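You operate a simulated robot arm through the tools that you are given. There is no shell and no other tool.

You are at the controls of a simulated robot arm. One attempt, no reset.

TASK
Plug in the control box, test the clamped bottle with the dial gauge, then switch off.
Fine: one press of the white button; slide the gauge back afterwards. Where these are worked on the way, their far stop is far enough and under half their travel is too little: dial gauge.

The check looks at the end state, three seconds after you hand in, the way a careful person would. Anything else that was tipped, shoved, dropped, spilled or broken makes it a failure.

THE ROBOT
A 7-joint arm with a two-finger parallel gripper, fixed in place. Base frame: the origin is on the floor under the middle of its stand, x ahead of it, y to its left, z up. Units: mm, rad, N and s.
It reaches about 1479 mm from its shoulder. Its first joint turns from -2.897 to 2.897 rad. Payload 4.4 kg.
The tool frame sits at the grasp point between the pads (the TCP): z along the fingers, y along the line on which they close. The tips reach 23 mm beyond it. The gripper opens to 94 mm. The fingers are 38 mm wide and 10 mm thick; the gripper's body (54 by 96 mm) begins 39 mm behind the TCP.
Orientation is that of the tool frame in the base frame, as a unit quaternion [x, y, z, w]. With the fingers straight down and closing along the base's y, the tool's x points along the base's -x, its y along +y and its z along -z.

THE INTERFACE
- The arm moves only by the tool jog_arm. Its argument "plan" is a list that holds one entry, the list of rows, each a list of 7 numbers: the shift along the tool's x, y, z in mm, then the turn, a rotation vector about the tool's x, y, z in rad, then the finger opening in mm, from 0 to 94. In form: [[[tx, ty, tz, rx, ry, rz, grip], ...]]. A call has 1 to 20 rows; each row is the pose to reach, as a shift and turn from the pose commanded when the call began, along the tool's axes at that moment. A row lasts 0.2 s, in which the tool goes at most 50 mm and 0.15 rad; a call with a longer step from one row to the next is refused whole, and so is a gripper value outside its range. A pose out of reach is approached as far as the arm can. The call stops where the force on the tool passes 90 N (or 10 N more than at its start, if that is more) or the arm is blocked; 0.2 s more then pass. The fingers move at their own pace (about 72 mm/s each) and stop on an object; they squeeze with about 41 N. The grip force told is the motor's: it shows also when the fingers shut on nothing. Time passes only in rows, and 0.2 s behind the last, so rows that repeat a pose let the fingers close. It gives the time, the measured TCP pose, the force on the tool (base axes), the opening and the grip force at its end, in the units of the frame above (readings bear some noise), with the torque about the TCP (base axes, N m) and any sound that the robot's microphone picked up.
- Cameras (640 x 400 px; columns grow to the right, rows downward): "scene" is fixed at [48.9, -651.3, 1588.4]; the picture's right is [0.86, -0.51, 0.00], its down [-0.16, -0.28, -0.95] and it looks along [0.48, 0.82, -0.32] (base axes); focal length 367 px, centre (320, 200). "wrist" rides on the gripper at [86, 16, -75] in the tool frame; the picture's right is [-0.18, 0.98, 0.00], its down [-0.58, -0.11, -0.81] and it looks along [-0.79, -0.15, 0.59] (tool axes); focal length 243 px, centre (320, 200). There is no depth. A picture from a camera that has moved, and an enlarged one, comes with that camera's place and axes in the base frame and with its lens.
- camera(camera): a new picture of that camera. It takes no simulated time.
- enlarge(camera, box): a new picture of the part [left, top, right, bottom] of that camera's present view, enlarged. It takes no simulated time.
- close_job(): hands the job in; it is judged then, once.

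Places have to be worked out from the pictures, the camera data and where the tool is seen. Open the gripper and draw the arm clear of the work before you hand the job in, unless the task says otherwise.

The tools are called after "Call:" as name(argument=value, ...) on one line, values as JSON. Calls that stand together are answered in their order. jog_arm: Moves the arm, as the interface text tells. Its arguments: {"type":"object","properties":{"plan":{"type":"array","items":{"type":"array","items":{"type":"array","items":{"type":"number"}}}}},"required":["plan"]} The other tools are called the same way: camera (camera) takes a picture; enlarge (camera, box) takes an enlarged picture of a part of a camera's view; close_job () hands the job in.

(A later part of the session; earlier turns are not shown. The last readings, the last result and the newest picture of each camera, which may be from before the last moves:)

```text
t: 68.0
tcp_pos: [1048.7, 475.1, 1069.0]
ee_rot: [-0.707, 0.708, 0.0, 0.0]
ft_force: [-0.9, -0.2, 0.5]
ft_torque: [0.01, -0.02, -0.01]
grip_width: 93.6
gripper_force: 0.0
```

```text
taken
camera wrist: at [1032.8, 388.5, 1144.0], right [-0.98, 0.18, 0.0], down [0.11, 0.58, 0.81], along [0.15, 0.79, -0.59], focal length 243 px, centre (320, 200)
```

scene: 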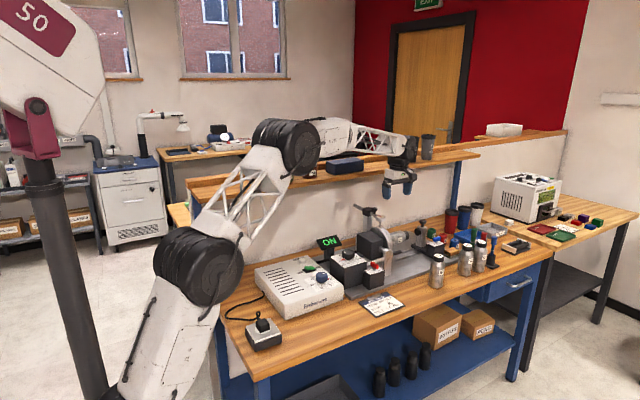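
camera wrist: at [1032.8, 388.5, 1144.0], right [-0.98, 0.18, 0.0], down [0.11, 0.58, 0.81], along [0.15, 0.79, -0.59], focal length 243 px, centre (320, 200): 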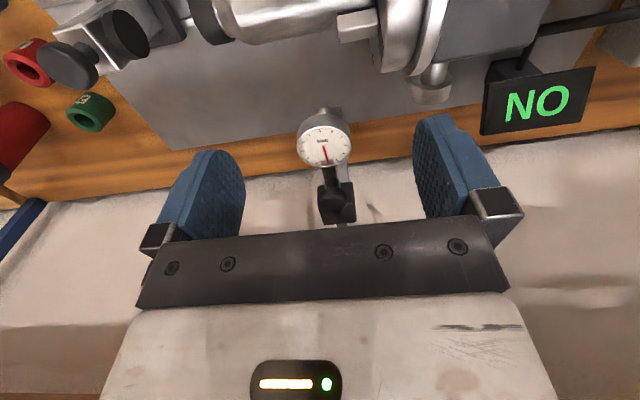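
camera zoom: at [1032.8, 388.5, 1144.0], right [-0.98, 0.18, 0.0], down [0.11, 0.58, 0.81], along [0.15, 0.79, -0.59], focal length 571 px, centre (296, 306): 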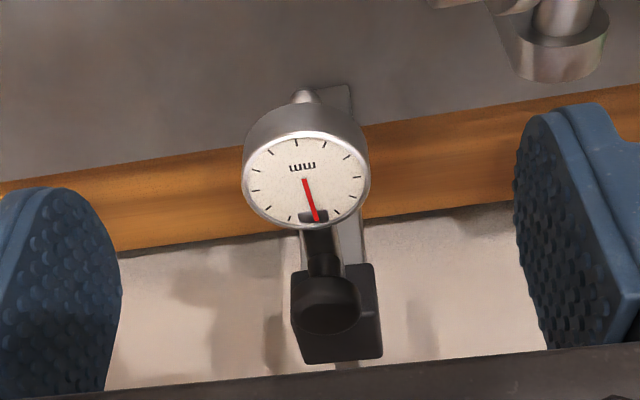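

I descend another 35 mm in the same column to sharpen the gauge height estimate.

Call:
jog_arm(plan=[[[-10, 0, 12, 0, 0, 0, 94], [-20, 0, 24, 0, 0, 0, 94], [-20, 0, 35, 0, 0, 0, 94], [-20, 0, 35, 0, 0, 0, 94]]])

Call:
enlarge(camera="wrist", box=[260, 70, 400, 240])

Call:
camera(camera="wrist")

Call:
enlarge(camera="scene", box=[355, 190, 425, 250])

```text
t: 69.0
tcp_pos: [1047.9, 494.7, 1033.9]
ee_rot: [0.707, -0.707, 0.0, 0.0]
ft_force: [1.0, -0.1, -0.2]
ft_torque: [0.04, 0.01, -0.01]
grip_width: 94.2
gripper_force: 0.1
```

```text
2.35 times, centred on (330, 155) of wrist
camera zoom: at [1031.7, 409.6, 1109.3], right [-0.98, 0.18, 0.0], down [0.11, 0.58, 0.81], along [0.15, 0.79, -0.59], focal length 571 px, centre (296, 306)
```

zoom: 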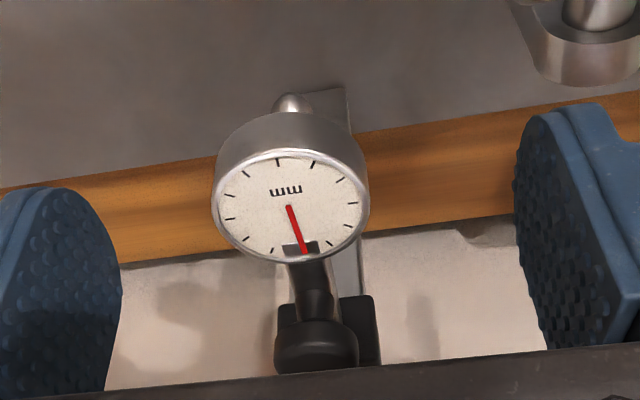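

```text
taken
camera wrist: at [1031.7, 409.6, 1109.3], right [-0.98, 0.18, 0.0], down [0.11, 0.58, 0.81], along [0.15, 0.79, -0.59], focal length 243 px, centre (320, 200)
```

wrist: 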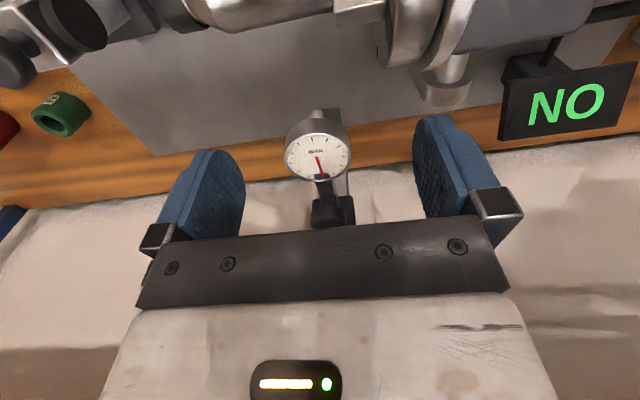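

```text
6.67 times, centred on (390, 220) of scene
camera zoom: at [48.9, -651.3, 1588.4], right [0.86, -0.51, 0.0], down [-0.16, -0.28, -0.95], along [0.48, 0.82, -0.32], focal length 2448 px, centre (-147, 67)
```

zoom: 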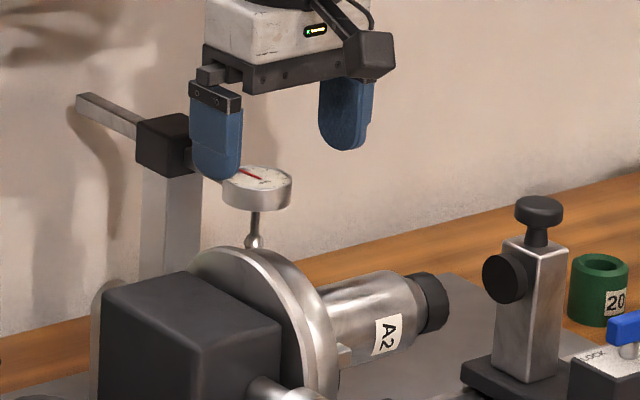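

Combining the views puts the dial at about (1055, 525), top z≈985–990, ~45 mm across. I centre over it at the current height and check.

Call:
jog_arm(plan=[[[-10, -3, 0, 0, 0, 0, 94], [-20, -6.5, 0, 0, 0, 0, 94], [-29, -6.5, 0, 0, 0, 0, 94], [-29, -6.5, 0, 0, 0, 0, 94]]])

Call:
camera(camera="wrist")

Call:
enlarge(camera="wrist", box=[250, 70, 410, 230])

Call:
enlarge(camera="scene", box=[355, 190, 425, 250])

```text
t: 70.0
tcp_pos: [1056.2, 526.9, 1034.8]
ee_rot: [-0.707, 0.708, 0.001, 0.0]
ft_force: [-0.8, 0.8, 0.1]
ft_torque: [-0.01, 0.02, -0.02]
grip_width: 94.0
gripper_force: 0.0
```

```text
taken
camera wrist: at [1039.1, 438.9, 1110.1], right [-0.98, 0.19, 0.0], down [0.11, 0.58, 0.81], along [0.15, 0.79, -0.59], focal length 243 px, centre (320, 200)
```

wrist: 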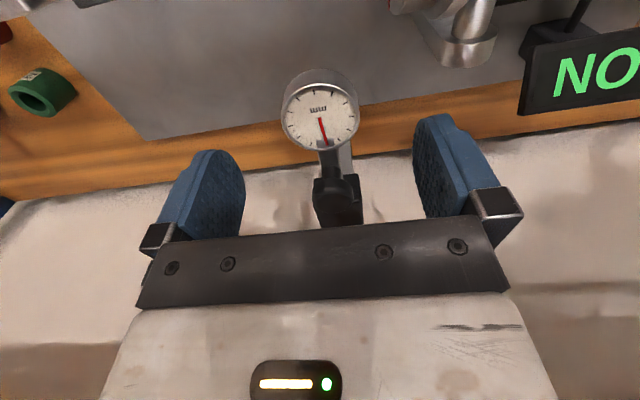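

```text
2.50 times, centred on (330, 150) of wrist
camera zoom: at [1039.1, 438.9, 1110.1], right [-0.98, 0.19, 0.0], down [0.11, 0.58, 0.81], along [0.15, 0.79, -0.59], focal length 606 px, centre (295, 325)
```

zoom: 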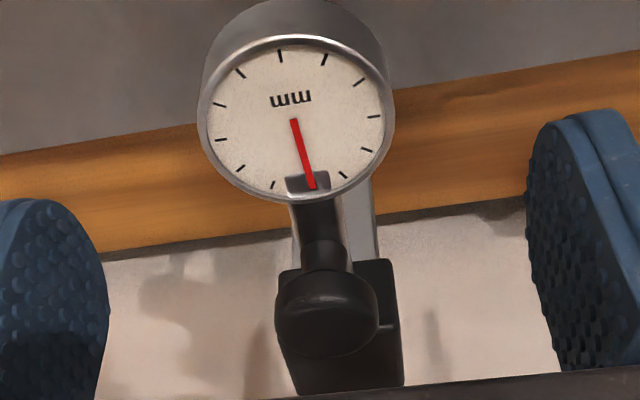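

```text
6.67 times, centred on (390, 220) of scene
camera zoom: at [48.9, -651.3, 1588.4], right [0.86, -0.51, 0.0], down [-0.16, -0.28, -0.95], along [0.48, 0.82, -0.32], focal length 2448 px, centre (-147, 67)
```

zoom: 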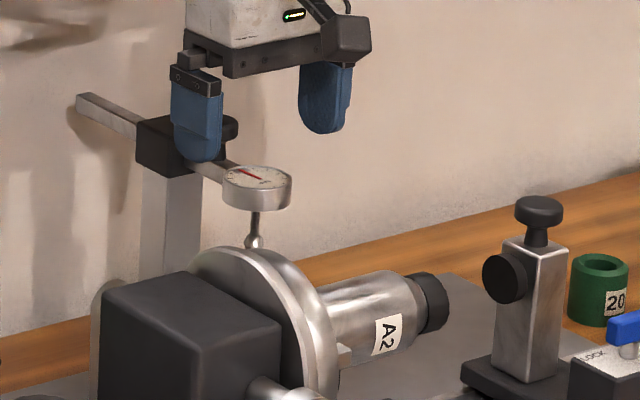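

The dial is now nearly centred between the open fingers. Before descending I check what lies on the path (chuck jaws, flange, bottle top).

Call:
enlarge(camera="scene", box=[375, 220, 415, 250])

Call:
enlarge(camera="wrist", box=[280, 60, 360, 110])

```text
13.33 times, centred on (395, 235) of scene
camera zoom: at [48.9, -651.3, 1588.4], right [0.86, -0.51, 0.0], down [-0.16, -0.28, -0.95], along [0.48, 0.82, -0.32], focal length 4896 px, centre (-680, -267)
```

zoom: 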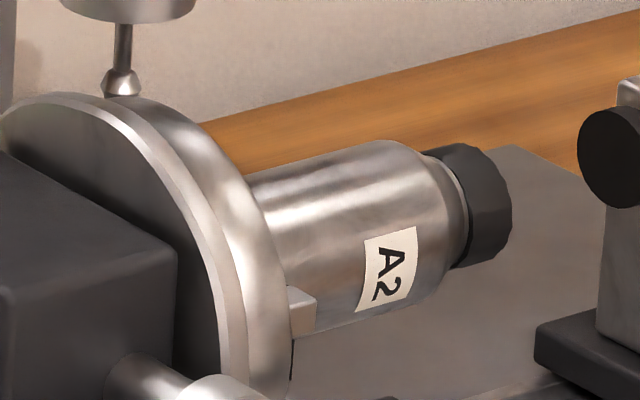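

```text
8.00 times, centred on (320, 85) of wrist
camera zoom: at [1039.1, 438.9, 1110.1], right [-0.98, 0.19, 0.0], down [0.11, 0.58, 0.81], along [0.15, 0.79, -0.59], focal length 1941 px, centre (320, 1120)
```

zoom: 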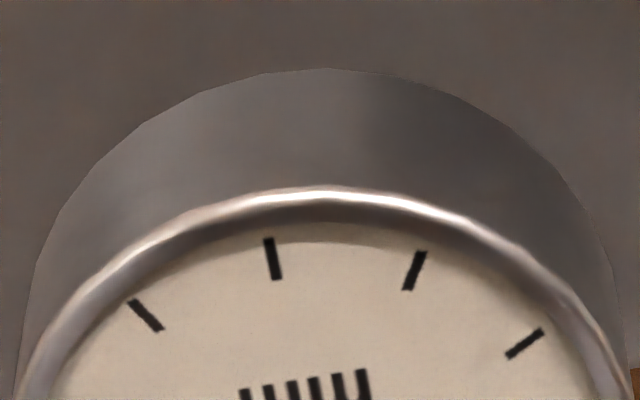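

No jaw at the top (jaws sit at ~30°/150°), so the path above the bottle is clear. I descend around the dial, fingers open, to about 5 mm short of grip depth and look.

Call:
jog_arm(plan=[[[1, 0.3, 8, 0, 0, 0, 94], [1.5, 0.5, 16, 0, 0, 0, 94], [1.5, 0.5, 24, 0, 0, 0, 94], [1.5, 0.5, 28, 0, 0, 0, 94], [1.5, 0.5, 28, 0, 0, 0, 94]]])

Call:
camera(camera="wrist")

Call:
enlarge(camera="wrist", box=[220, 70, 420, 230])

Call:
enlarge(camera="scene", box=[355, 190, 425, 250])

```text
t: 71.2
tcp_pos: [1054.2, 523.4, 1006.2]
ee_rot: [-0.707, 0.707, 0.0, 0.0]
ft_force: [0.6, 0.3, -0.7]
ft_torque: [-0.02, -0.03, 0.0]
grip_width: 94.0
gripper_force: 0.2
```

```text
taken
camera wrist: at [1037.7, 437.5, 1081.7], right [-0.98, 0.18, 0.0], down [0.11, 0.58, 0.81], along [0.15, 0.79, -0.59], focal length 243 px, centre (320, 200)
```

wrist: 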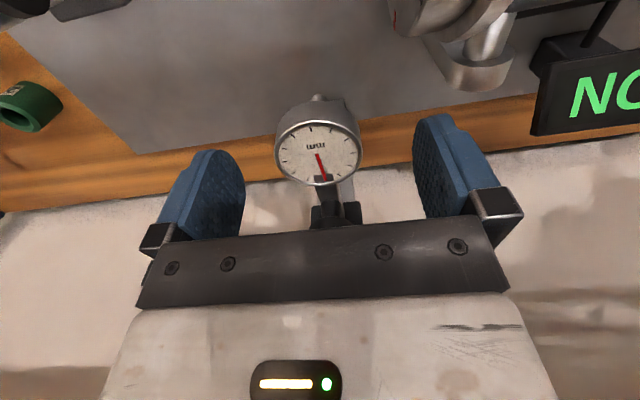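

```text
2.50 times, centred on (320, 150) of wrist
camera zoom: at [1037.7, 437.5, 1081.7], right [-0.98, 0.18, 0.0], down [0.11, 0.58, 0.81], along [0.15, 0.79, -0.59], focal length 606 px, centre (320, 325)
```

zoom: 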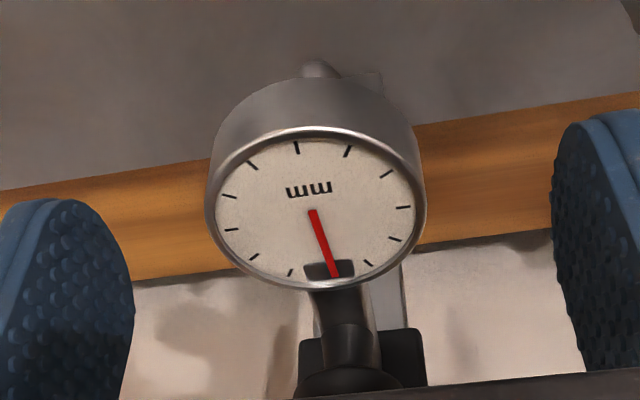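

```text
6.67 times, centred on (390, 220) of scene
camera zoom: at [48.9, -651.3, 1588.4], right [0.86, -0.51, 0.0], down [-0.16, -0.28, -0.95], along [0.48, 0.82, -0.32], focal length 2448 px, centre (-147, 67)
```

zoom: 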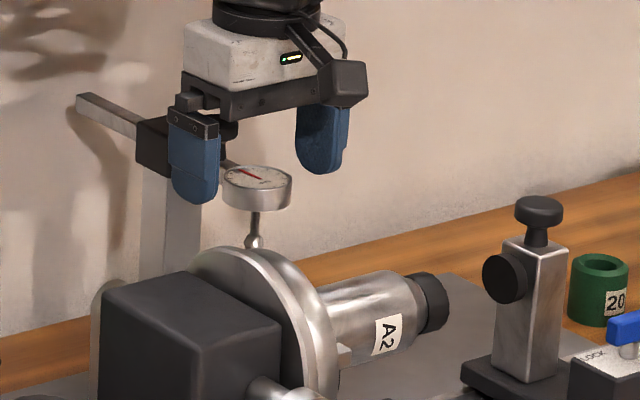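

Dial top is ~14 mm below the TCP, tips ~9 mm below its top. I trim 4 mm to −y, go 3 mm lower, and close gently on the dial.

Call:
jog_arm(plan=[[[2, 0, 1.5, 0, 0, 0, 94], [4, 0, 3, 0, 0, 0, 94], [4, 0, 3, 0, 0, 0, 75], [4, 0, 3, 0, 0, 0, 58], [4, 0, 3, 0, 0, 0, 46], [4, 0, 3, 0, 0, 0, 38], [4, 0, 3, 0, 0, 0, 38]]])

Call:
enlarge(camera="wrist", box=[220, 70, 420, 230])

Call:
enlarge(camera="scene", box=[355, 190, 425, 250])

```text
t: 72.8
tcp_pos: [1054.9, 519.3, 1002.7]
ee_rot: [-0.706, 0.708, 0.0, 0.0]
ft_force: [18.5, -2.2, -0.6]
ft_torque: [-0.01, -0.41, -0.12]
grip_width: 46.4
gripper_force: 9.5
```

```text
2.50 times, centred on (320, 150) of wrist
camera zoom: at [1038.1, 433.1, 1078.5], right [-0.98, 0.19, 0.0], down [0.11, 0.58, 0.81], along [0.15, 0.79, -0.59], focal length 606 px, centre (320, 325)
```

zoom: 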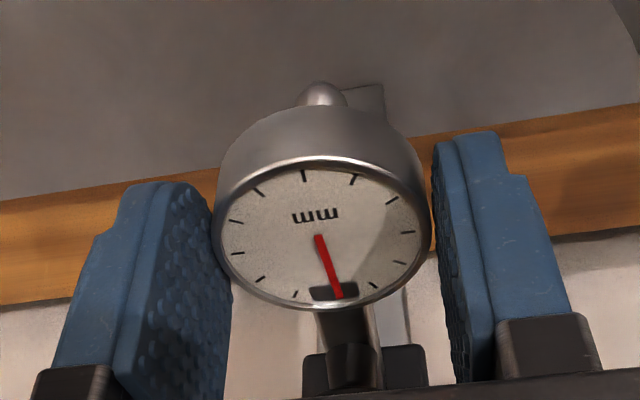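

```text
6.67 times, centred on (390, 220) of scene
camera zoom: at [48.9, -651.3, 1588.4], right [0.86, -0.51, 0.0], down [-0.16, -0.28, -0.95], along [0.48, 0.82, -0.32], focal length 2448 px, centre (-147, 67)
```

zoom: 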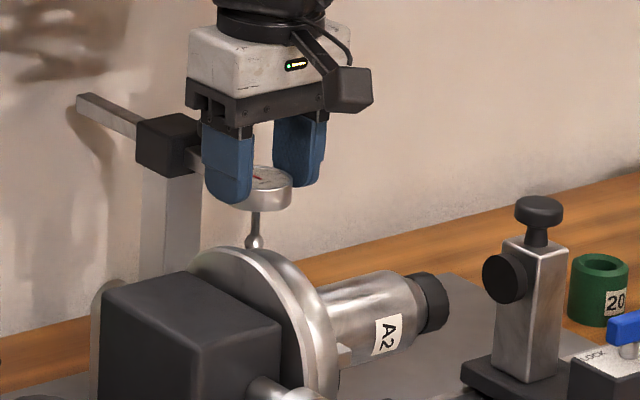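

The +x finger touches first (18 N sideways). I shift the tool ~1.5 mm to +x to relieve and finish closing.

Call:
jog_arm(plan=[[[0, -1, 0, 0, 0, 0, 44], [0, -1.8, 0, 0, 0, 0, 38], [0, -1.8, 0, 0, 0, 0, 36], [0, -1.8, 0, 0, 0, 0, 36]]])

Call:
enlarge(camera="wrist", box=[220, 70, 420, 230])

```text
t: 73.8
tcp_pos: [1055.1, 520.1, 1003.2]
ee_rot: [-0.707, 0.708, 0.0, 0.0]
ft_force: [-31.4, -7.8, 5.7]
ft_torque: [-0.28, 0.86, 0.2]
grip_width: 45.2
gripper_force: 44.5
```

```text
2.50 times, centred on (320, 150) of wrist
camera zoom: at [1038.9, 433.7, 1078.6], right [-0.98, 0.18, 0.0], down [0.11, 0.58, 0.81], along [0.15, 0.79, -0.59], focal length 606 px, centre (320, 325)
```

zoom: 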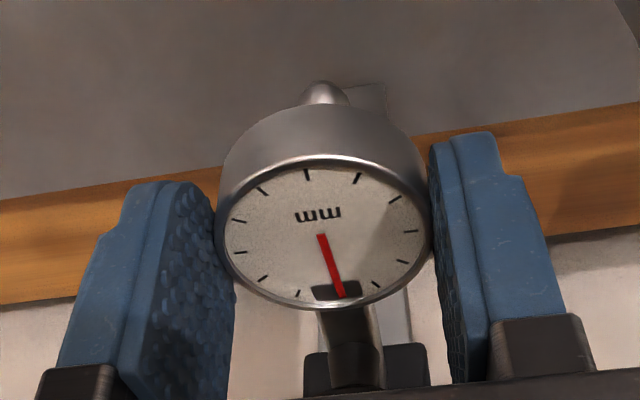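

Gripped on the dial (45.2 mm). I ease back ~1 mm in x to relieve the sideways load and start pulling the gauge toward −y.

Call:
jog_arm(plan=[[[0, 0.9, 0, 0, 0, 0, 36], [4, 0.9, 0, 0, 0, 0, 36], [9, 0.9, 0, 0, 0, 0, 36], [14, 0.9, 0, 0, 0, 0, 36], [19, 0.9, 0, 0, 0, 0, 36], [24, 0.9, 0, 0, 0, 0, 36], [24, 0.9, 0, 0, 0, 0, 36]]])

Call:
enlarge(camera="scene", box=[345, 190, 435, 255])

Call:
enlarge(camera="wrist", box=[220, 70, 420, 230])

```text
t: 75.4
tcp_pos: [1055.3, 495.2, 1003.4]
ee_rot: [0.707, -0.707, 0.0, 0.0]
ft_force: [-29.0, 0.7, 11.5]
ft_torque: [0.14, 0.68, 0.07]
grip_width: 44.6
gripper_force: 45.4
```

```text
6.15 times, centred on (390, 222) of scene
camera zoom: at [48.9, -651.3, 1588.4], right [0.86, -0.51, 0.0], down [-0.16, -0.28, -0.95], along [0.48, 0.82, -0.32], focal length 2260 px, centre (-111, 62)
```

zoom: 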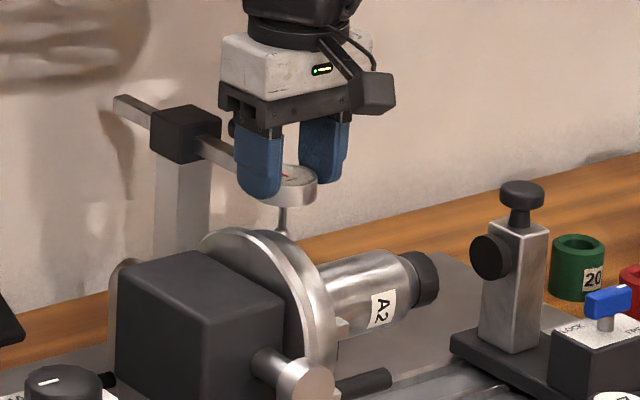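

```text
2.50 times, centred on (320, 150) of wrist
camera zoom: at [1038.8, 408.3, 1078.5], right [-0.98, 0.18, 0.0], down [0.11, 0.58, 0.81], along [0.15, 0.79, -0.59], focal length 606 px, centre (320, 325)
```

zoom: 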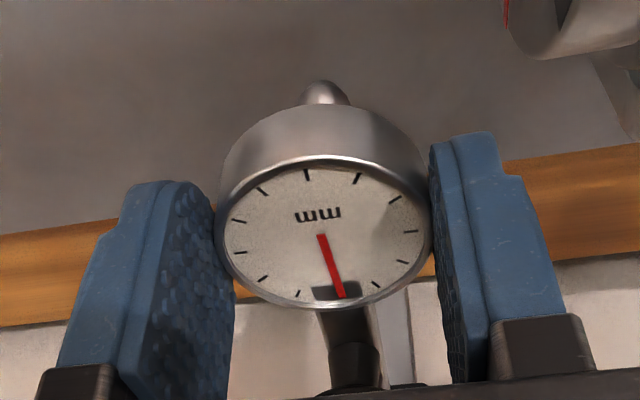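

The gauge slides freely with the gripper (about 25 mm so far). I relieve x by another 1 mm and keep pulling.

Call:
jog_arm(plan=[[[5, 1.0, 0, 0, 0, 0, 36], [11, 1.0, 0, 0, 0, 0, 36], [17, 1.0, 0, 0, 0, 0, 36], [23, 1.0, 0, 0, 0, 0, 36], [29, 1.0, 0, 0, 0, 0, 36], [35, 1.0, 0, 0, 0, 0, 36], [40, 1.0, 0, 0, 0, 0, 36], [40, 1.0, 0, 0, 0, 0, 36]]])

Call:
enlarge(camera="scene", box=[345, 190, 435, 255])

Call:
enlarge(camera="wrist", box=[200, 30, 440, 230])

```text
t: 77.2
tcp_pos: [1056.1, 455.9, 1003.5]
ee_rot: [-0.706, 0.708, -0.001, 0.0]
ft_force: [22.1, -0.3, 18.6]
ft_torque: [0.03, -0.63, -0.21]
grip_width: 44.5
gripper_force: 45.1
```

```text
6.15 times, centred on (390, 222) of scene
camera zoom: at [48.9, -651.3, 1588.4], right [0.86, -0.51, 0.0], down [-0.16, -0.28, -0.95], along [0.48, 0.82, -0.32], focal length 2260 px, centre (-111, 62)
```

zoom: 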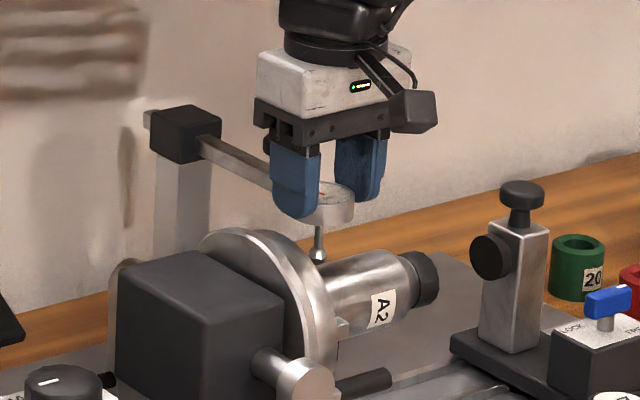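

```text
2.00 times, centred on (320, 130) of wrist
camera zoom: at [1038.4, 368.9, 1078.3], right [-0.98, 0.19, 0.0], down [0.11, 0.58, 0.81], along [0.15, 0.79, -0.59], focal length 485 px, centre (320, 340)
```

zoom: 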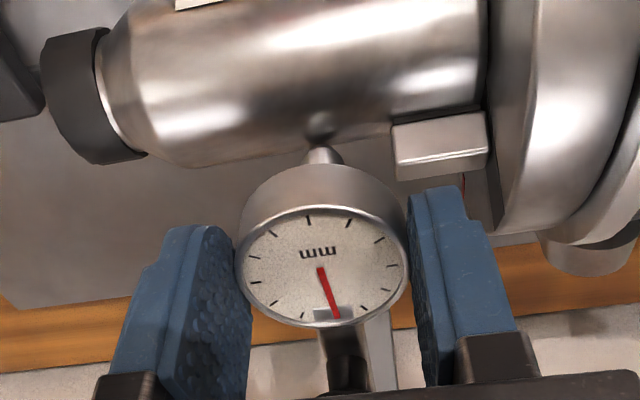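

The gauge has moved ~64 mm and its ball is reaching the bottle. I continue pulling slowly toward the far stop, watching for resistance.

Call:
jog_arm(plan=[[[4, -0.5, 0, 0, 0, 0, 36], [8, -0.5, 0, 0, 0, 0, 36], [12, -0.5, 0, 0, 0, 0, 36], [16, -0.5, 0, 0, 0, 0, 36], [16, -0.5, 0, 0, 0, 0, 36]]])

Call:
enlarge(camera="scene", box=[345, 190, 435, 255])

Call:
enlarge(camera="wrist", box=[200, 30, 440, 230])

```text
t: 78.4
tcp_pos: [1055.8, 439.5, 1003.1]
ee_rot: [-0.707, 0.708, -0.001, 0.001]
ft_force: [38.9, 1.0, 23.5]
ft_torque: [0.11, -1.05, -0.13]
grip_width: 44.9
gripper_force: 45.3
```

```text
6.15 times, centred on (390, 222) of scene
camera zoom: at [48.9, -651.3, 1588.4], right [0.86, -0.51, 0.0], down [-0.16, -0.28, -0.95], along [0.48, 0.82, -0.32], focal length 2260 px, centre (-111, 62)
```

zoom: 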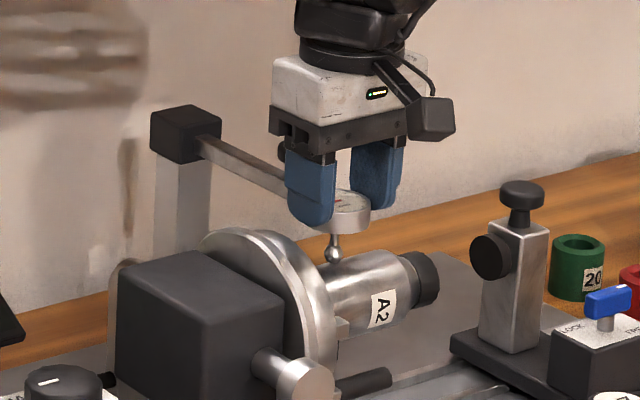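

```text
2.00 times, centred on (320, 130) of wrist
camera zoom: at [1038.4, 352.7, 1078.3], right [-0.98, 0.19, 0.0], down [0.11, 0.58, 0.81], along [0.15, 0.79, -0.59], focal length 485 px, centre (320, 340)
```

zoom: 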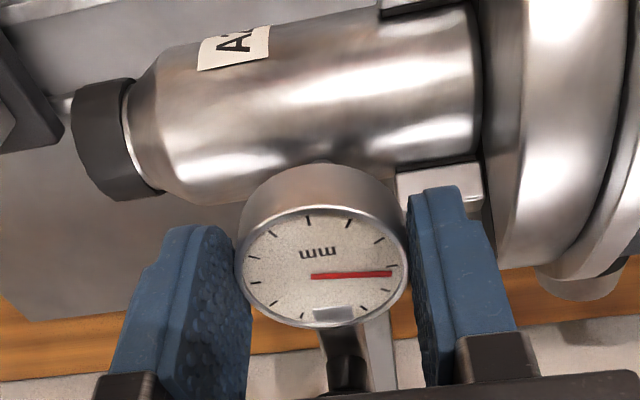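

The needle swung as the ball rode onto the bottle — the gauge is reading. I relieve the side load and continue to the far stop.

Call:
jog_arm(plan=[[[3, -1.2, 0, 0, 0, 0, 36], [6, -1.2, 0, 0, 0, 0, 36], [9, -1.2, 0, 0, 0, 0, 36], [12, -1.2, 0, 0, 0, 0, 36], [15, -1.2, 0, 0, 0, 0, 36], [15, -1.2, 0, 0, 0, 0, 36]]])

Call:
enlarge(camera="scene", box=[345, 190, 435, 255])

Call:
enlarge(camera="wrist", box=[200, 30, 440, 230])

```text
t: 79.8
tcp_pos: [1054.2, 426.2, 1001.1]
ee_rot: [-0.707, 0.707, 0.001, 0.0]
ft_force: [46.6, 43.7, 3.5]
ft_torque: [1.08, -1.14, -0.08]
grip_width: 45.0
gripper_force: 44.3
```

```text
6.15 times, centred on (390, 222) of scene
camera zoom: at [48.9, -651.3, 1588.4], right [0.86, -0.51, 0.0], down [-0.16, -0.28, -0.95], along [0.48, 0.82, -0.32], focal length 2260 px, centre (-111, 62)
```

zoom: 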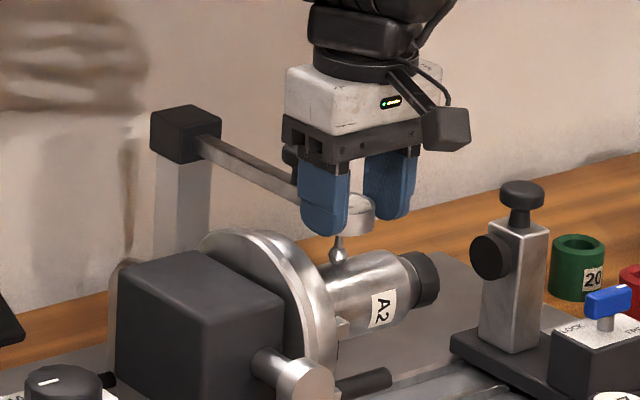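

```text
2.00 times, centred on (320, 130) of wrist
camera zoom: at [1038.7, 338.9, 1075.9], right [-0.98, 0.18, 0.0], down [0.11, 0.58, 0.81], along [0.15, 0.79, -0.59], focal length 485 px, centre (320, 340)
```

zoom: 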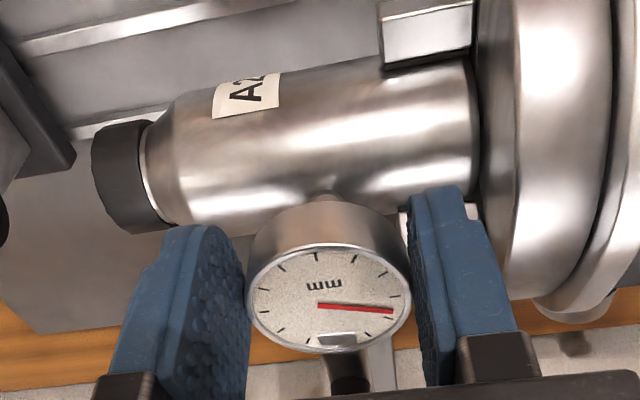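

+44 N along y: the gauge is at its far stop with the needle deflected by the bottle. I check the display and the wider scene before deciding the next step.

Call:
enlarge(camera="scene", box=[290, 220, 420, 300])

Call:
camera(camera="wrist")

```text
4.92 times, centred on (355, 260) of scene
camera zoom: at [48.9, -651.3, 1588.4], right [0.86, -0.51, 0.0], down [-0.16, -0.28, -0.95], along [0.48, 0.82, -0.32], focal length 1808 px, centre (148, -95)
```

zoom: 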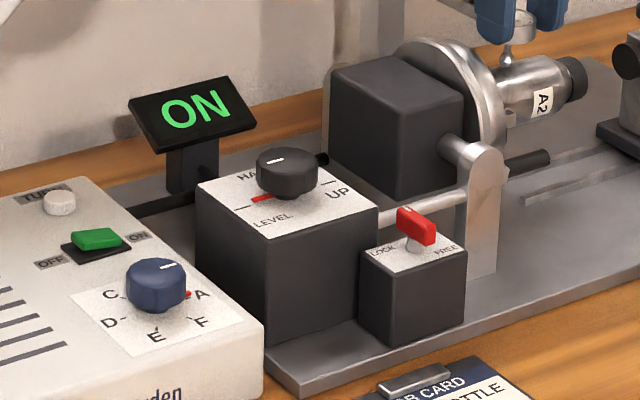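

```text
taken
camera wrist: at [1038.7, 338.9, 1075.9], right [-0.98, 0.18, 0.0], down [0.11, 0.58, 0.81], along [0.15, 0.79, -0.59], focal length 243 px, centre (320, 200)
```

wrist: 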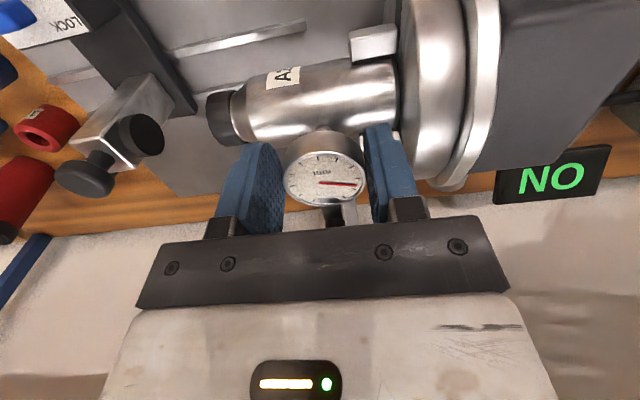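

The display gives no further message; the gauge has been applied to its far stop with the bottle at stop A. I now push the gauge back toward +y with the same grip, relieving the side load a bit.

Call:
jog_arm(plan=[[[-4, -1.2, 0, 0, 0, 0, 36], [-12, -1.5, 0, 0, 0, 0, 36], [-20, -1.5, 0, 0, 0, 0, 36], [-28, -1.5, 0, 0, 0, 0, 36], [-36, -1.5, 0, 0, 0, 0, 36], [-44, -1.5, 0, 0, 0, 0, 36], [-52, -1.5, 0, 0, 0, 0, 36], [-60, -1.5, 0, 0, 0, 0, 36], [-68, -1.5, 0, 0, 0, 0, 36], [-75, -1.5, 0, 0, 0, 0, 36], [-75, -1.5, 0, 0, 0, 0, 36]]])

Call:
enlarge(camera="scene", box=[345, 190, 435, 255])

Call:
enlarge(camera="wrist", box=[200, 30, 440, 230])

```text
t: 82.0
tcp_pos: [1055.2, 500.5, 1000.9]
ee_rot: [0.707, -0.707, -0.001, 0.002]
ft_force: [-17.2, 1.2, 4.6]
ft_torque: [0.07, 0.39, 0.18]
grip_width: 45.1
gripper_force: 45.3
stopped in row 10: the force on the tool passed its limit at 91 N (the readings are from after the stop); the commanded pose is now the measured one
```

```text
6.15 times, centred on (390, 222) of scene
camera zoom: at [48.9, -651.3, 1588.4], right [0.86, -0.51, 0.0], down [-0.16, -0.28, -0.95], along [0.48, 0.82, -0.32], focal length 2260 px, centre (-111, 62)
```

zoom: 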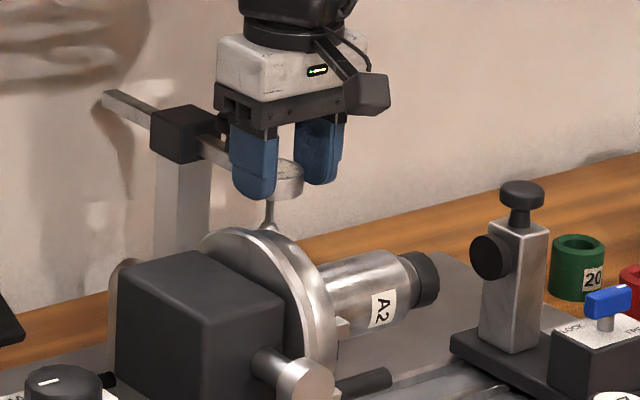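

```text
2.00 times, centred on (320, 130) of wrist
camera zoom: at [1039.4, 413.5, 1076.2], right [-0.98, 0.18, 0.0], down [0.11, 0.58, 0.8], along [0.15, 0.79, -0.59], focal length 485 px, centre (320, 340)
```

zoom: 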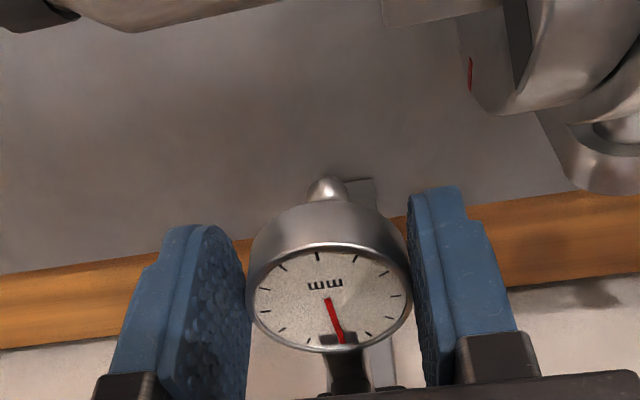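

The push stopped at the force limit at y≈500. I compare with the same crop as before the pull to see whether the gauge is fully home.

Call:
enlarge(camera="scene", box=[355, 190, 425, 250])

Call:
enlarge(camera="wrist", box=[220, 70, 420, 230])

Call:
camera(camera="scene")

```text
6.67 times, centred on (390, 220) of scene
camera zoom: at [48.9, -651.3, 1588.4], right [0.86, -0.51, 0.0], down [-0.16, -0.28, -0.95], along [0.48, 0.82, -0.32], focal length 2448 px, centre (-147, 67)
```

zoom: 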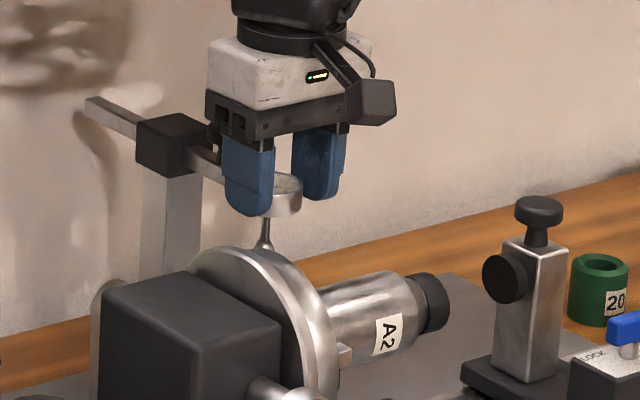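

```text
2.50 times, centred on (320, 150) of wrist
camera zoom: at [1039.4, 413.5, 1076.2], right [-0.98, 0.18, 0.0], down [0.11, 0.58, 0.8], along [0.15, 0.79, -0.59], focal length 606 px, centre (320, 325)
```

zoom: 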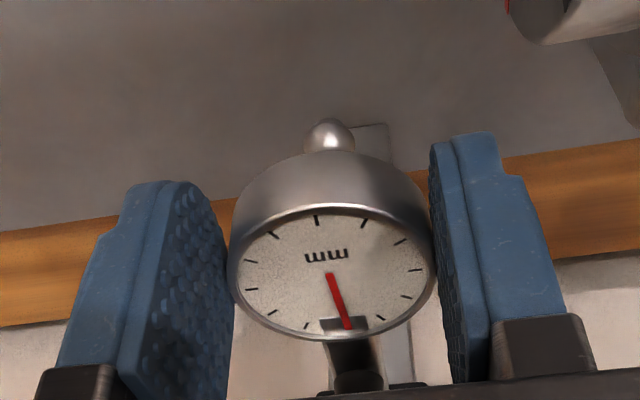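

```text
taken
```

scene: 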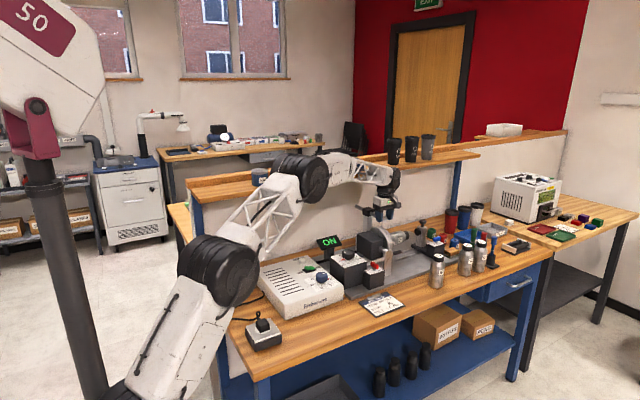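

The gauge is ~9 mm short of where it started (and slipped a little in the grip). I push on toward +y in small steps and watch the force.

Call:
jog_arm(plan=[[[-2, 0, 0, 0, 0, 0, 36], [-4, 0, 0, 0, 0, 0, 36], [-6, 0, 0, 0, 0, 0, 36], [-6, 0, 0, 0, 0, 0, 36]]])

Call:
enlarge(camera="scene", box=[355, 190, 425, 250])

Call:
enlarge(camera="wrist", box=[220, 70, 420, 230])

```text
t: 83.0
tcp_pos: [1055.9, 504.7, 1001.8]
ee_rot: [0.708, -0.706, 0.0, 0.002]
ft_force: [-4.0, -0.3, 4.1]
ft_torque: [0.03, 0.04, 0.04]
grip_width: 44.9
gripper_force: 44.8
```

```text
6.67 times, centred on (390, 220) of scene
camera zoom: at [48.9, -651.3, 1588.4], right [0.86, -0.51, 0.0], down [-0.16, -0.28, -0.95], along [0.48, 0.82, -0.32], focal length 2448 px, centre (-147, 67)
```

zoom: 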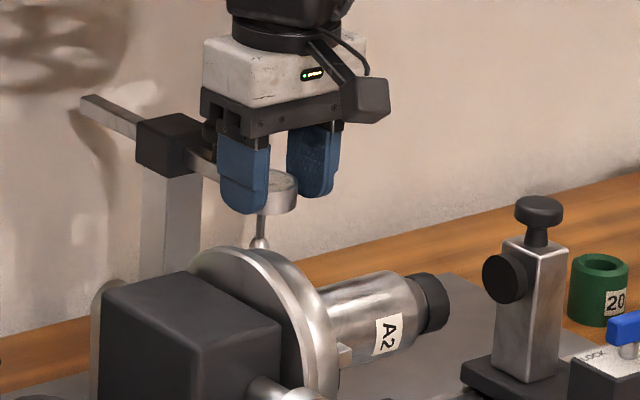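

```text
2.50 times, centred on (320, 150) of wrist
camera zoom: at [1039.2, 418.5, 1076.2], right [-0.98, 0.18, 0.0], down [0.11, 0.58, 0.81], along [0.15, 0.79, -0.59], focal length 606 px, centre (320, 325)
```

zoom: 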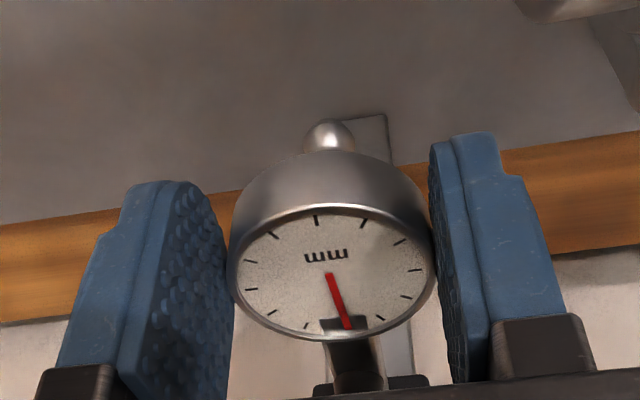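

It slides freely again; nearly home. A few more small steps until the home stop is felt.

Call:
jog_arm(plan=[[[-1.5, 0, 0, 0, 0, 0, 36], [-3, 0, 0, 0, 0, 0, 36], [-4.5, 0, 0, 0, 0, 0, 36], [-6, 0, 0, 0, 0, 0, 36], [-6, 0, 0, 0, 0, 0, 36]]])

Call:
enlarge(camera="scene", box=[355, 190, 425, 250])

```text
t: 84.2
tcp_pos: [1055.4, 511.0, 1001.3]
ee_rot: [-0.707, 0.707, 0.001, -0.001]
ft_force: [-8.5, -14.9, 4.4]
ft_torque: [-0.41, 0.27, 0.11]
grip_width: 45.0
gripper_force: 45.3
```

```text
6.67 times, centred on (390, 220) of scene
camera zoom: at [48.9, -651.3, 1588.4], right [0.86, -0.51, 0.0], down [-0.16, -0.28, -0.95], along [0.48, 0.82, -0.32], focal length 2448 px, centre (-147, 67)
```

zoom: 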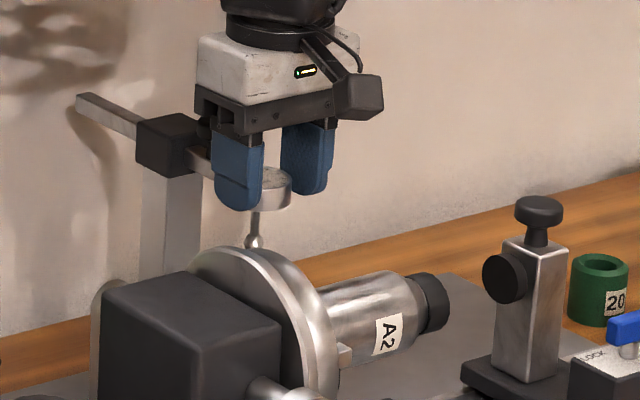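

Home stop felt (−15 N) and the bar/ball positions match the start. I open the fingers and rise clear.

Call:
jog_arm(plan=[[[0, 0, 0, 0, 0, 0, 60], [0, 0, 0, 0, 0, 0, 80], [0, 0, 0, 0, 0, 0, 94], [0, 0, -15, 0, 0, 0, 94], [0, 0, -40, 0, 0, 0, 94], [0, 0, -80, 0, 0, 0, 94], [0, 0, -120, 0, 0, 0, 94], [0, 0, -120, 0, 0, 0, 94]]])

Call:
enlarge(camera="scene", box=[345, 190, 435, 255])

Call:
enlarge(camera="wrist", box=[220, 0, 420, 160])

```text
t: 86.0
tcp_pos: [1057.4, 511.5, 1121.7]
ee_rot: [-0.707, 0.707, 0.001, -0.001]
ft_force: [-0.2, 0.2, -0.2]
ft_torque: [0.01, 0.03, 0.03]
grip_width: 93.9
gripper_force: 0.0
```

```text
6.15 times, centred on (390, 222) of scene
camera zoom: at [48.9, -651.3, 1588.4], right [0.86, -0.51, 0.0], down [-0.16, -0.28, -0.95], along [0.48, 0.82, -0.32], focal length 2260 px, centre (-111, 62)
```

zoom: 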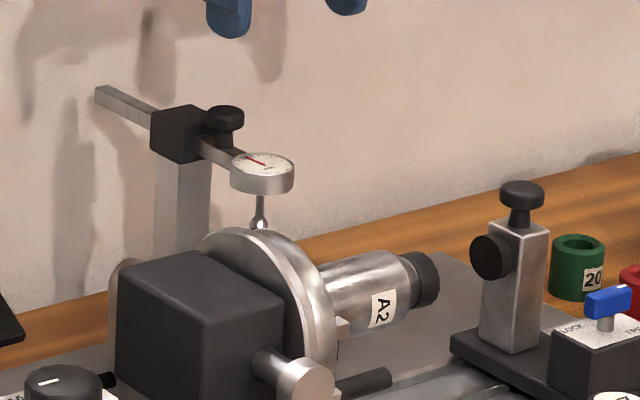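

```text
2.50 times, centred on (320, 80) of wrist
camera zoom: at [1041.8, 424.1, 1196.8], right [-0.98, 0.18, 0.0], down [0.11, 0.58, 0.81], along [0.15, 0.79, -0.59], focal length 606 px, centre (320, 500)
```

zoom: 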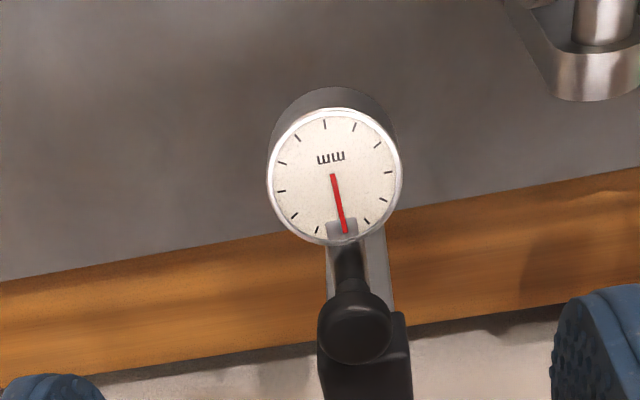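

The gauge is back home, bottle at its A2 side, display still ON. I'm not certain whether the earlier light touch on TURN registered or the head turned at switch-on, so I'll check harmlessly whether the head simply follows the selector: first move over the knob again (yaw 30°).

Call:
jog_arm(plan=[[[14.7, 40.2, 0, 0, 0, 0.105, 80], [29.4, 80.4, 0, 0, 0, 0.21, 80], [44.2, 120.6, 0, 0, 0, 0.314, 80], [58.9, 160.8, 0, 0, 0, 0.419, 80], [73.6, 201, 0, 0, 0, 0.524, 80], [88.3, 241.2, 0, 0, 0, 0.628, 80], [103, 281.4, 0, 0, 0, 0.733, 80], [117.8, 321.6, 0, 0, 0, 0.838, 80], [132.5, 361.8, 0, 0, 0, 0.942, 80], [147.2, 402, 0, 0, 0, 1.047, 80], [147.2, 402, 40, 0, 0, 1.047, 80], [147.2, 402, 85, 0, 0, 1.047, 80], [147.2, 402, 130, 0, 0, 1.047, 80], [147.2, 402, 130, 0, 0, 1.047, 80]]])

Call:
camera(camera="wrist")

Call:
enlarge(camera="wrist", box=[240, 0, 400, 120])

Call:
enlarge(camera="scene", box=[340, 200, 430, 260])

```text
t: 89.0
tcp_pos: [654.8, 363.2, 994.1]
ee_rot: [-0.258, 0.966, 0.0, -0.001]
ft_force: [0.5, -0.1, -0.4]
ft_torque: [0.0, 0.01, -0.02]
grip_width: 79.6
gripper_force: 0.0
```

```text
taken
camera wrist: at [572.0, 334.2, 1068.8], right [-0.33, 0.94, 0.0], down [0.56, 0.2, 0.8], along [0.76, 0.27, -0.59], focal length 243 px, centre (320, 200)
```

wrist: 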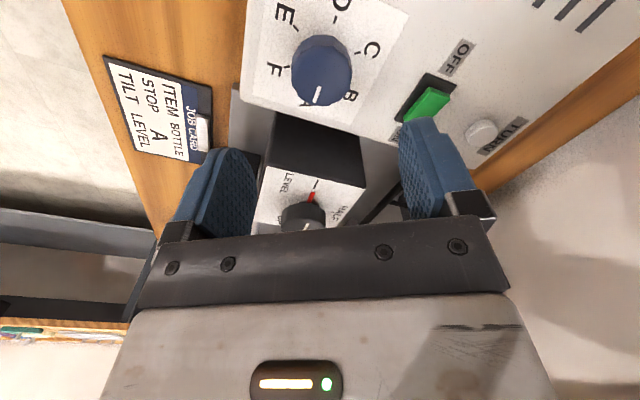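

```text
3.33 times, centred on (320, 60) of wrist
camera zoom: at [572.0, 334.2, 1068.8], right [-0.33, 0.94, 0.0], down [0.56, 0.2, 0.8], along [0.76, 0.27, -0.59], focal length 809 px, centre (320, 667)
```

zoom: 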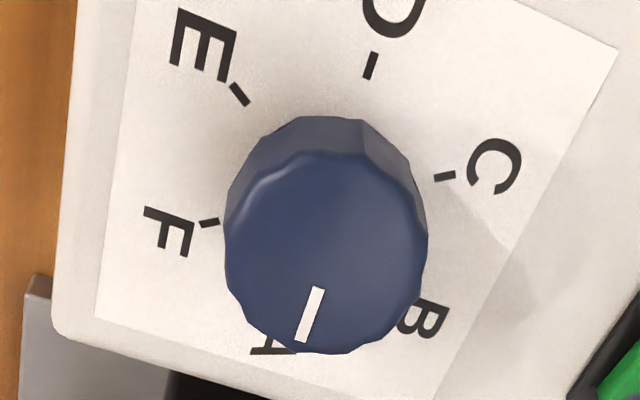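

```text
6.67 times, centred on (385, 230) of scene
camera zoom: at [48.9, -651.3, 1588.4], right [0.86, -0.51, 0.0], down [-0.16, -0.28, -0.95], along [0.48, 0.82, -0.32], focal length 2448 px, centre (-113, 0)
```

zoom: 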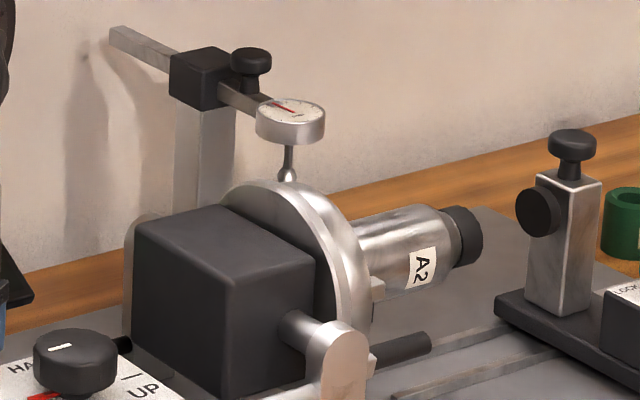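

The knob is centred within ~1 mm. I descend around it (fingers 80 mm open).

Call:
jog_arm(plan=[[[-0.7, 1.1, 25, 0, 0, 0, 80], [-0.7, 1.1, 50, 0, 0, 0, 80], [-0.7, 1.1, 75, 0, 0, 0, 80], [-0.7, 1.1, 92, 0, 0, 0, 80], [-0.7, 1.1, 99, 0, 0, 0, 80], [-0.7, 1.1, 99, 0, 0, 0, 80]]])

Call:
enlarge(camera="wrist", box=[200, 60, 440, 220])

```text
t: 90.4
tcp_pos: [654.3, 365.2, 895.1]
ee_rot: [-0.259, 0.966, -0.001, -0.002]
ft_force: [-0.4, 0.9, -0.1]
ft_torque: [-0.01, 0.0, 0.0]
grip_width: 80.2
gripper_force: 0.1
```

```text
2.50 times, centred on (320, 140) of wrist
camera zoom: at [571.0, 336.4, 970.0], right [-0.33, 0.94, 0.0], down [0.56, 0.2, 0.8], along [0.76, 0.27, -0.59], focal length 606 px, centre (320, 350)
```

zoom: 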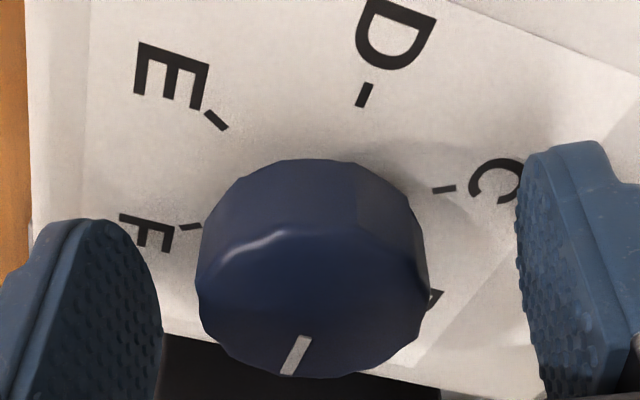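

Good. I close on the knob.

Call:
jog_arm(plan=[[[0, -0.6, 1, 0, 0, 0, 60], [0, -0.6, 1, 0, 0, 0, 45], [0, -0.6, 1, 0, 0, 0, 35], [0, -0.6, 1, 0, 0, 0, 35]]])

Call:
enlarge(camera="scene", box=[340, 200, 430, 260])

```text
t: 91.4
tcp_pos: [655.1, 364.5, 893.2]
ee_rot: [-0.259, 0.966, 0.0, -0.002]
ft_force: [6.2, -6.7, -0.7]
ft_torque: [-0.07, -0.15, 0.01]
grip_width: 43.4
gripper_force: 44.9
```

```text
6.67 times, centred on (385, 230) of scene
camera zoom: at [48.9, -651.3, 1588.4], right [0.86, -0.51, 0.0], down [-0.16, -0.28, -0.95], along [0.48, 0.82, -0.32], focal length 2448 px, centre (-113, 0)
```

zoom: 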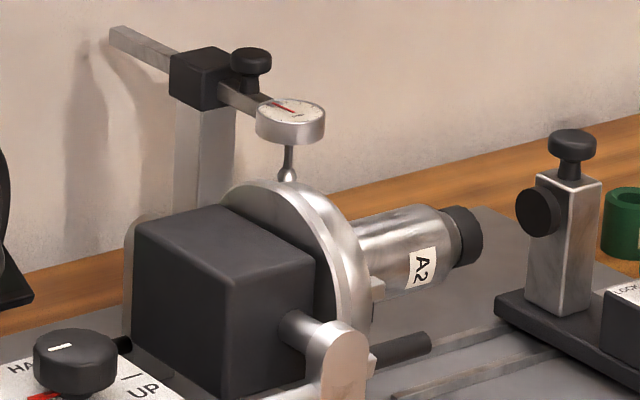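

Gripped. I turn the knob 60° counter-clockwise (toward B) briefly and watch whether the head moves.

Call:
jog_arm(plan=[[[0, 0, 0, 0, 0, -0.12, 35], [0, 0, 0, 0, 0, -0.24, 35], [0, 0, 0, 0, 0, -0.36, 35], [0, 0, 0, 0, 0, -0.48, 35], [0, 0, 0, 0, 0, -0.6, 35], [0, 0, 0, 0, 0, -0.72, 35], [0, 0, 0, 0, 0, -0.84, 35], [0, 0, 0, 0, 0, -0.95, 35], [0, 0, 0, 0, 0, -1.047, 35], [0, 0, 0, 0, 0, -1.047, 35], [0, 0, 0, 0, 0, -1.047, 35]]])

Call:
enlarge(camera="scene", box=[340, 200, 430, 260])

Call:
enlarge(camera="wrist", box=[200, 60, 440, 220])

Call:
enlarge(camera="scene", box=[280, 220, 380, 290])

```text
t: 93.8
tcp_pos: [655.3, 366.0, 894.3]
ee_rot: [0.707, -0.707, 0.0, 0.001]
ft_force: [38.2, -27.4, 11.1]
ft_torque: [-0.13, -0.73, -0.02]
grip_width: 43.2
gripper_force: 44.9
```

```text
6.67 times, centred on (385, 230) of scene
camera zoom: at [48.9, -651.3, 1588.4], right [0.86, -0.51, 0.0], down [-0.16, -0.28, -0.95], along [0.48, 0.82, -0.32], focal length 2448 px, centre (-113, 0)
```

zoom: 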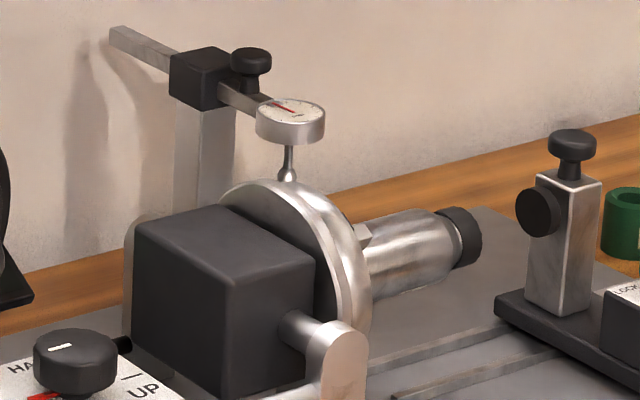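

```text
2.50 times, centred on (320, 140) of wrist
camera zoom: at [638.9, 278.5, 968.7], right [-0.98, 0.18, 0.0], down [0.11, 0.58, 0.81], along [0.15, 0.79, -0.59], focal length 606 px, centre (320, 350)
```

zoom: 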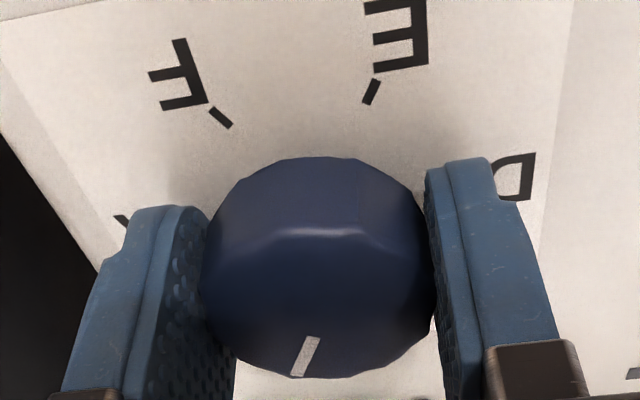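

```text
5.71 times, centred on (330, 255) of scene
camera zoom: at [48.9, -651.3, 1588.4], right [0.86, -0.51, 0.0], down [-0.16, -0.28, -0.95], along [0.48, 0.82, -0.32], focal length 2098 px, centre (263, -114)
```

zoom: 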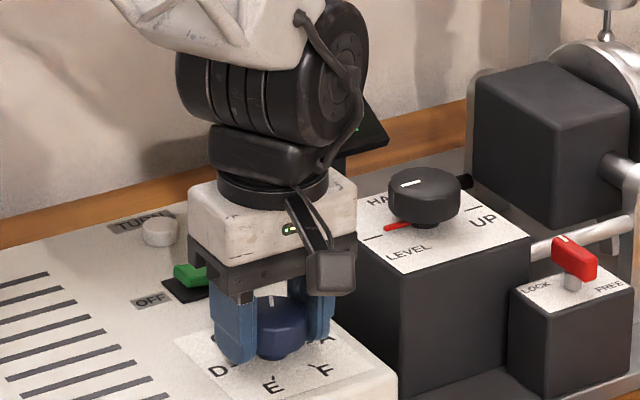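

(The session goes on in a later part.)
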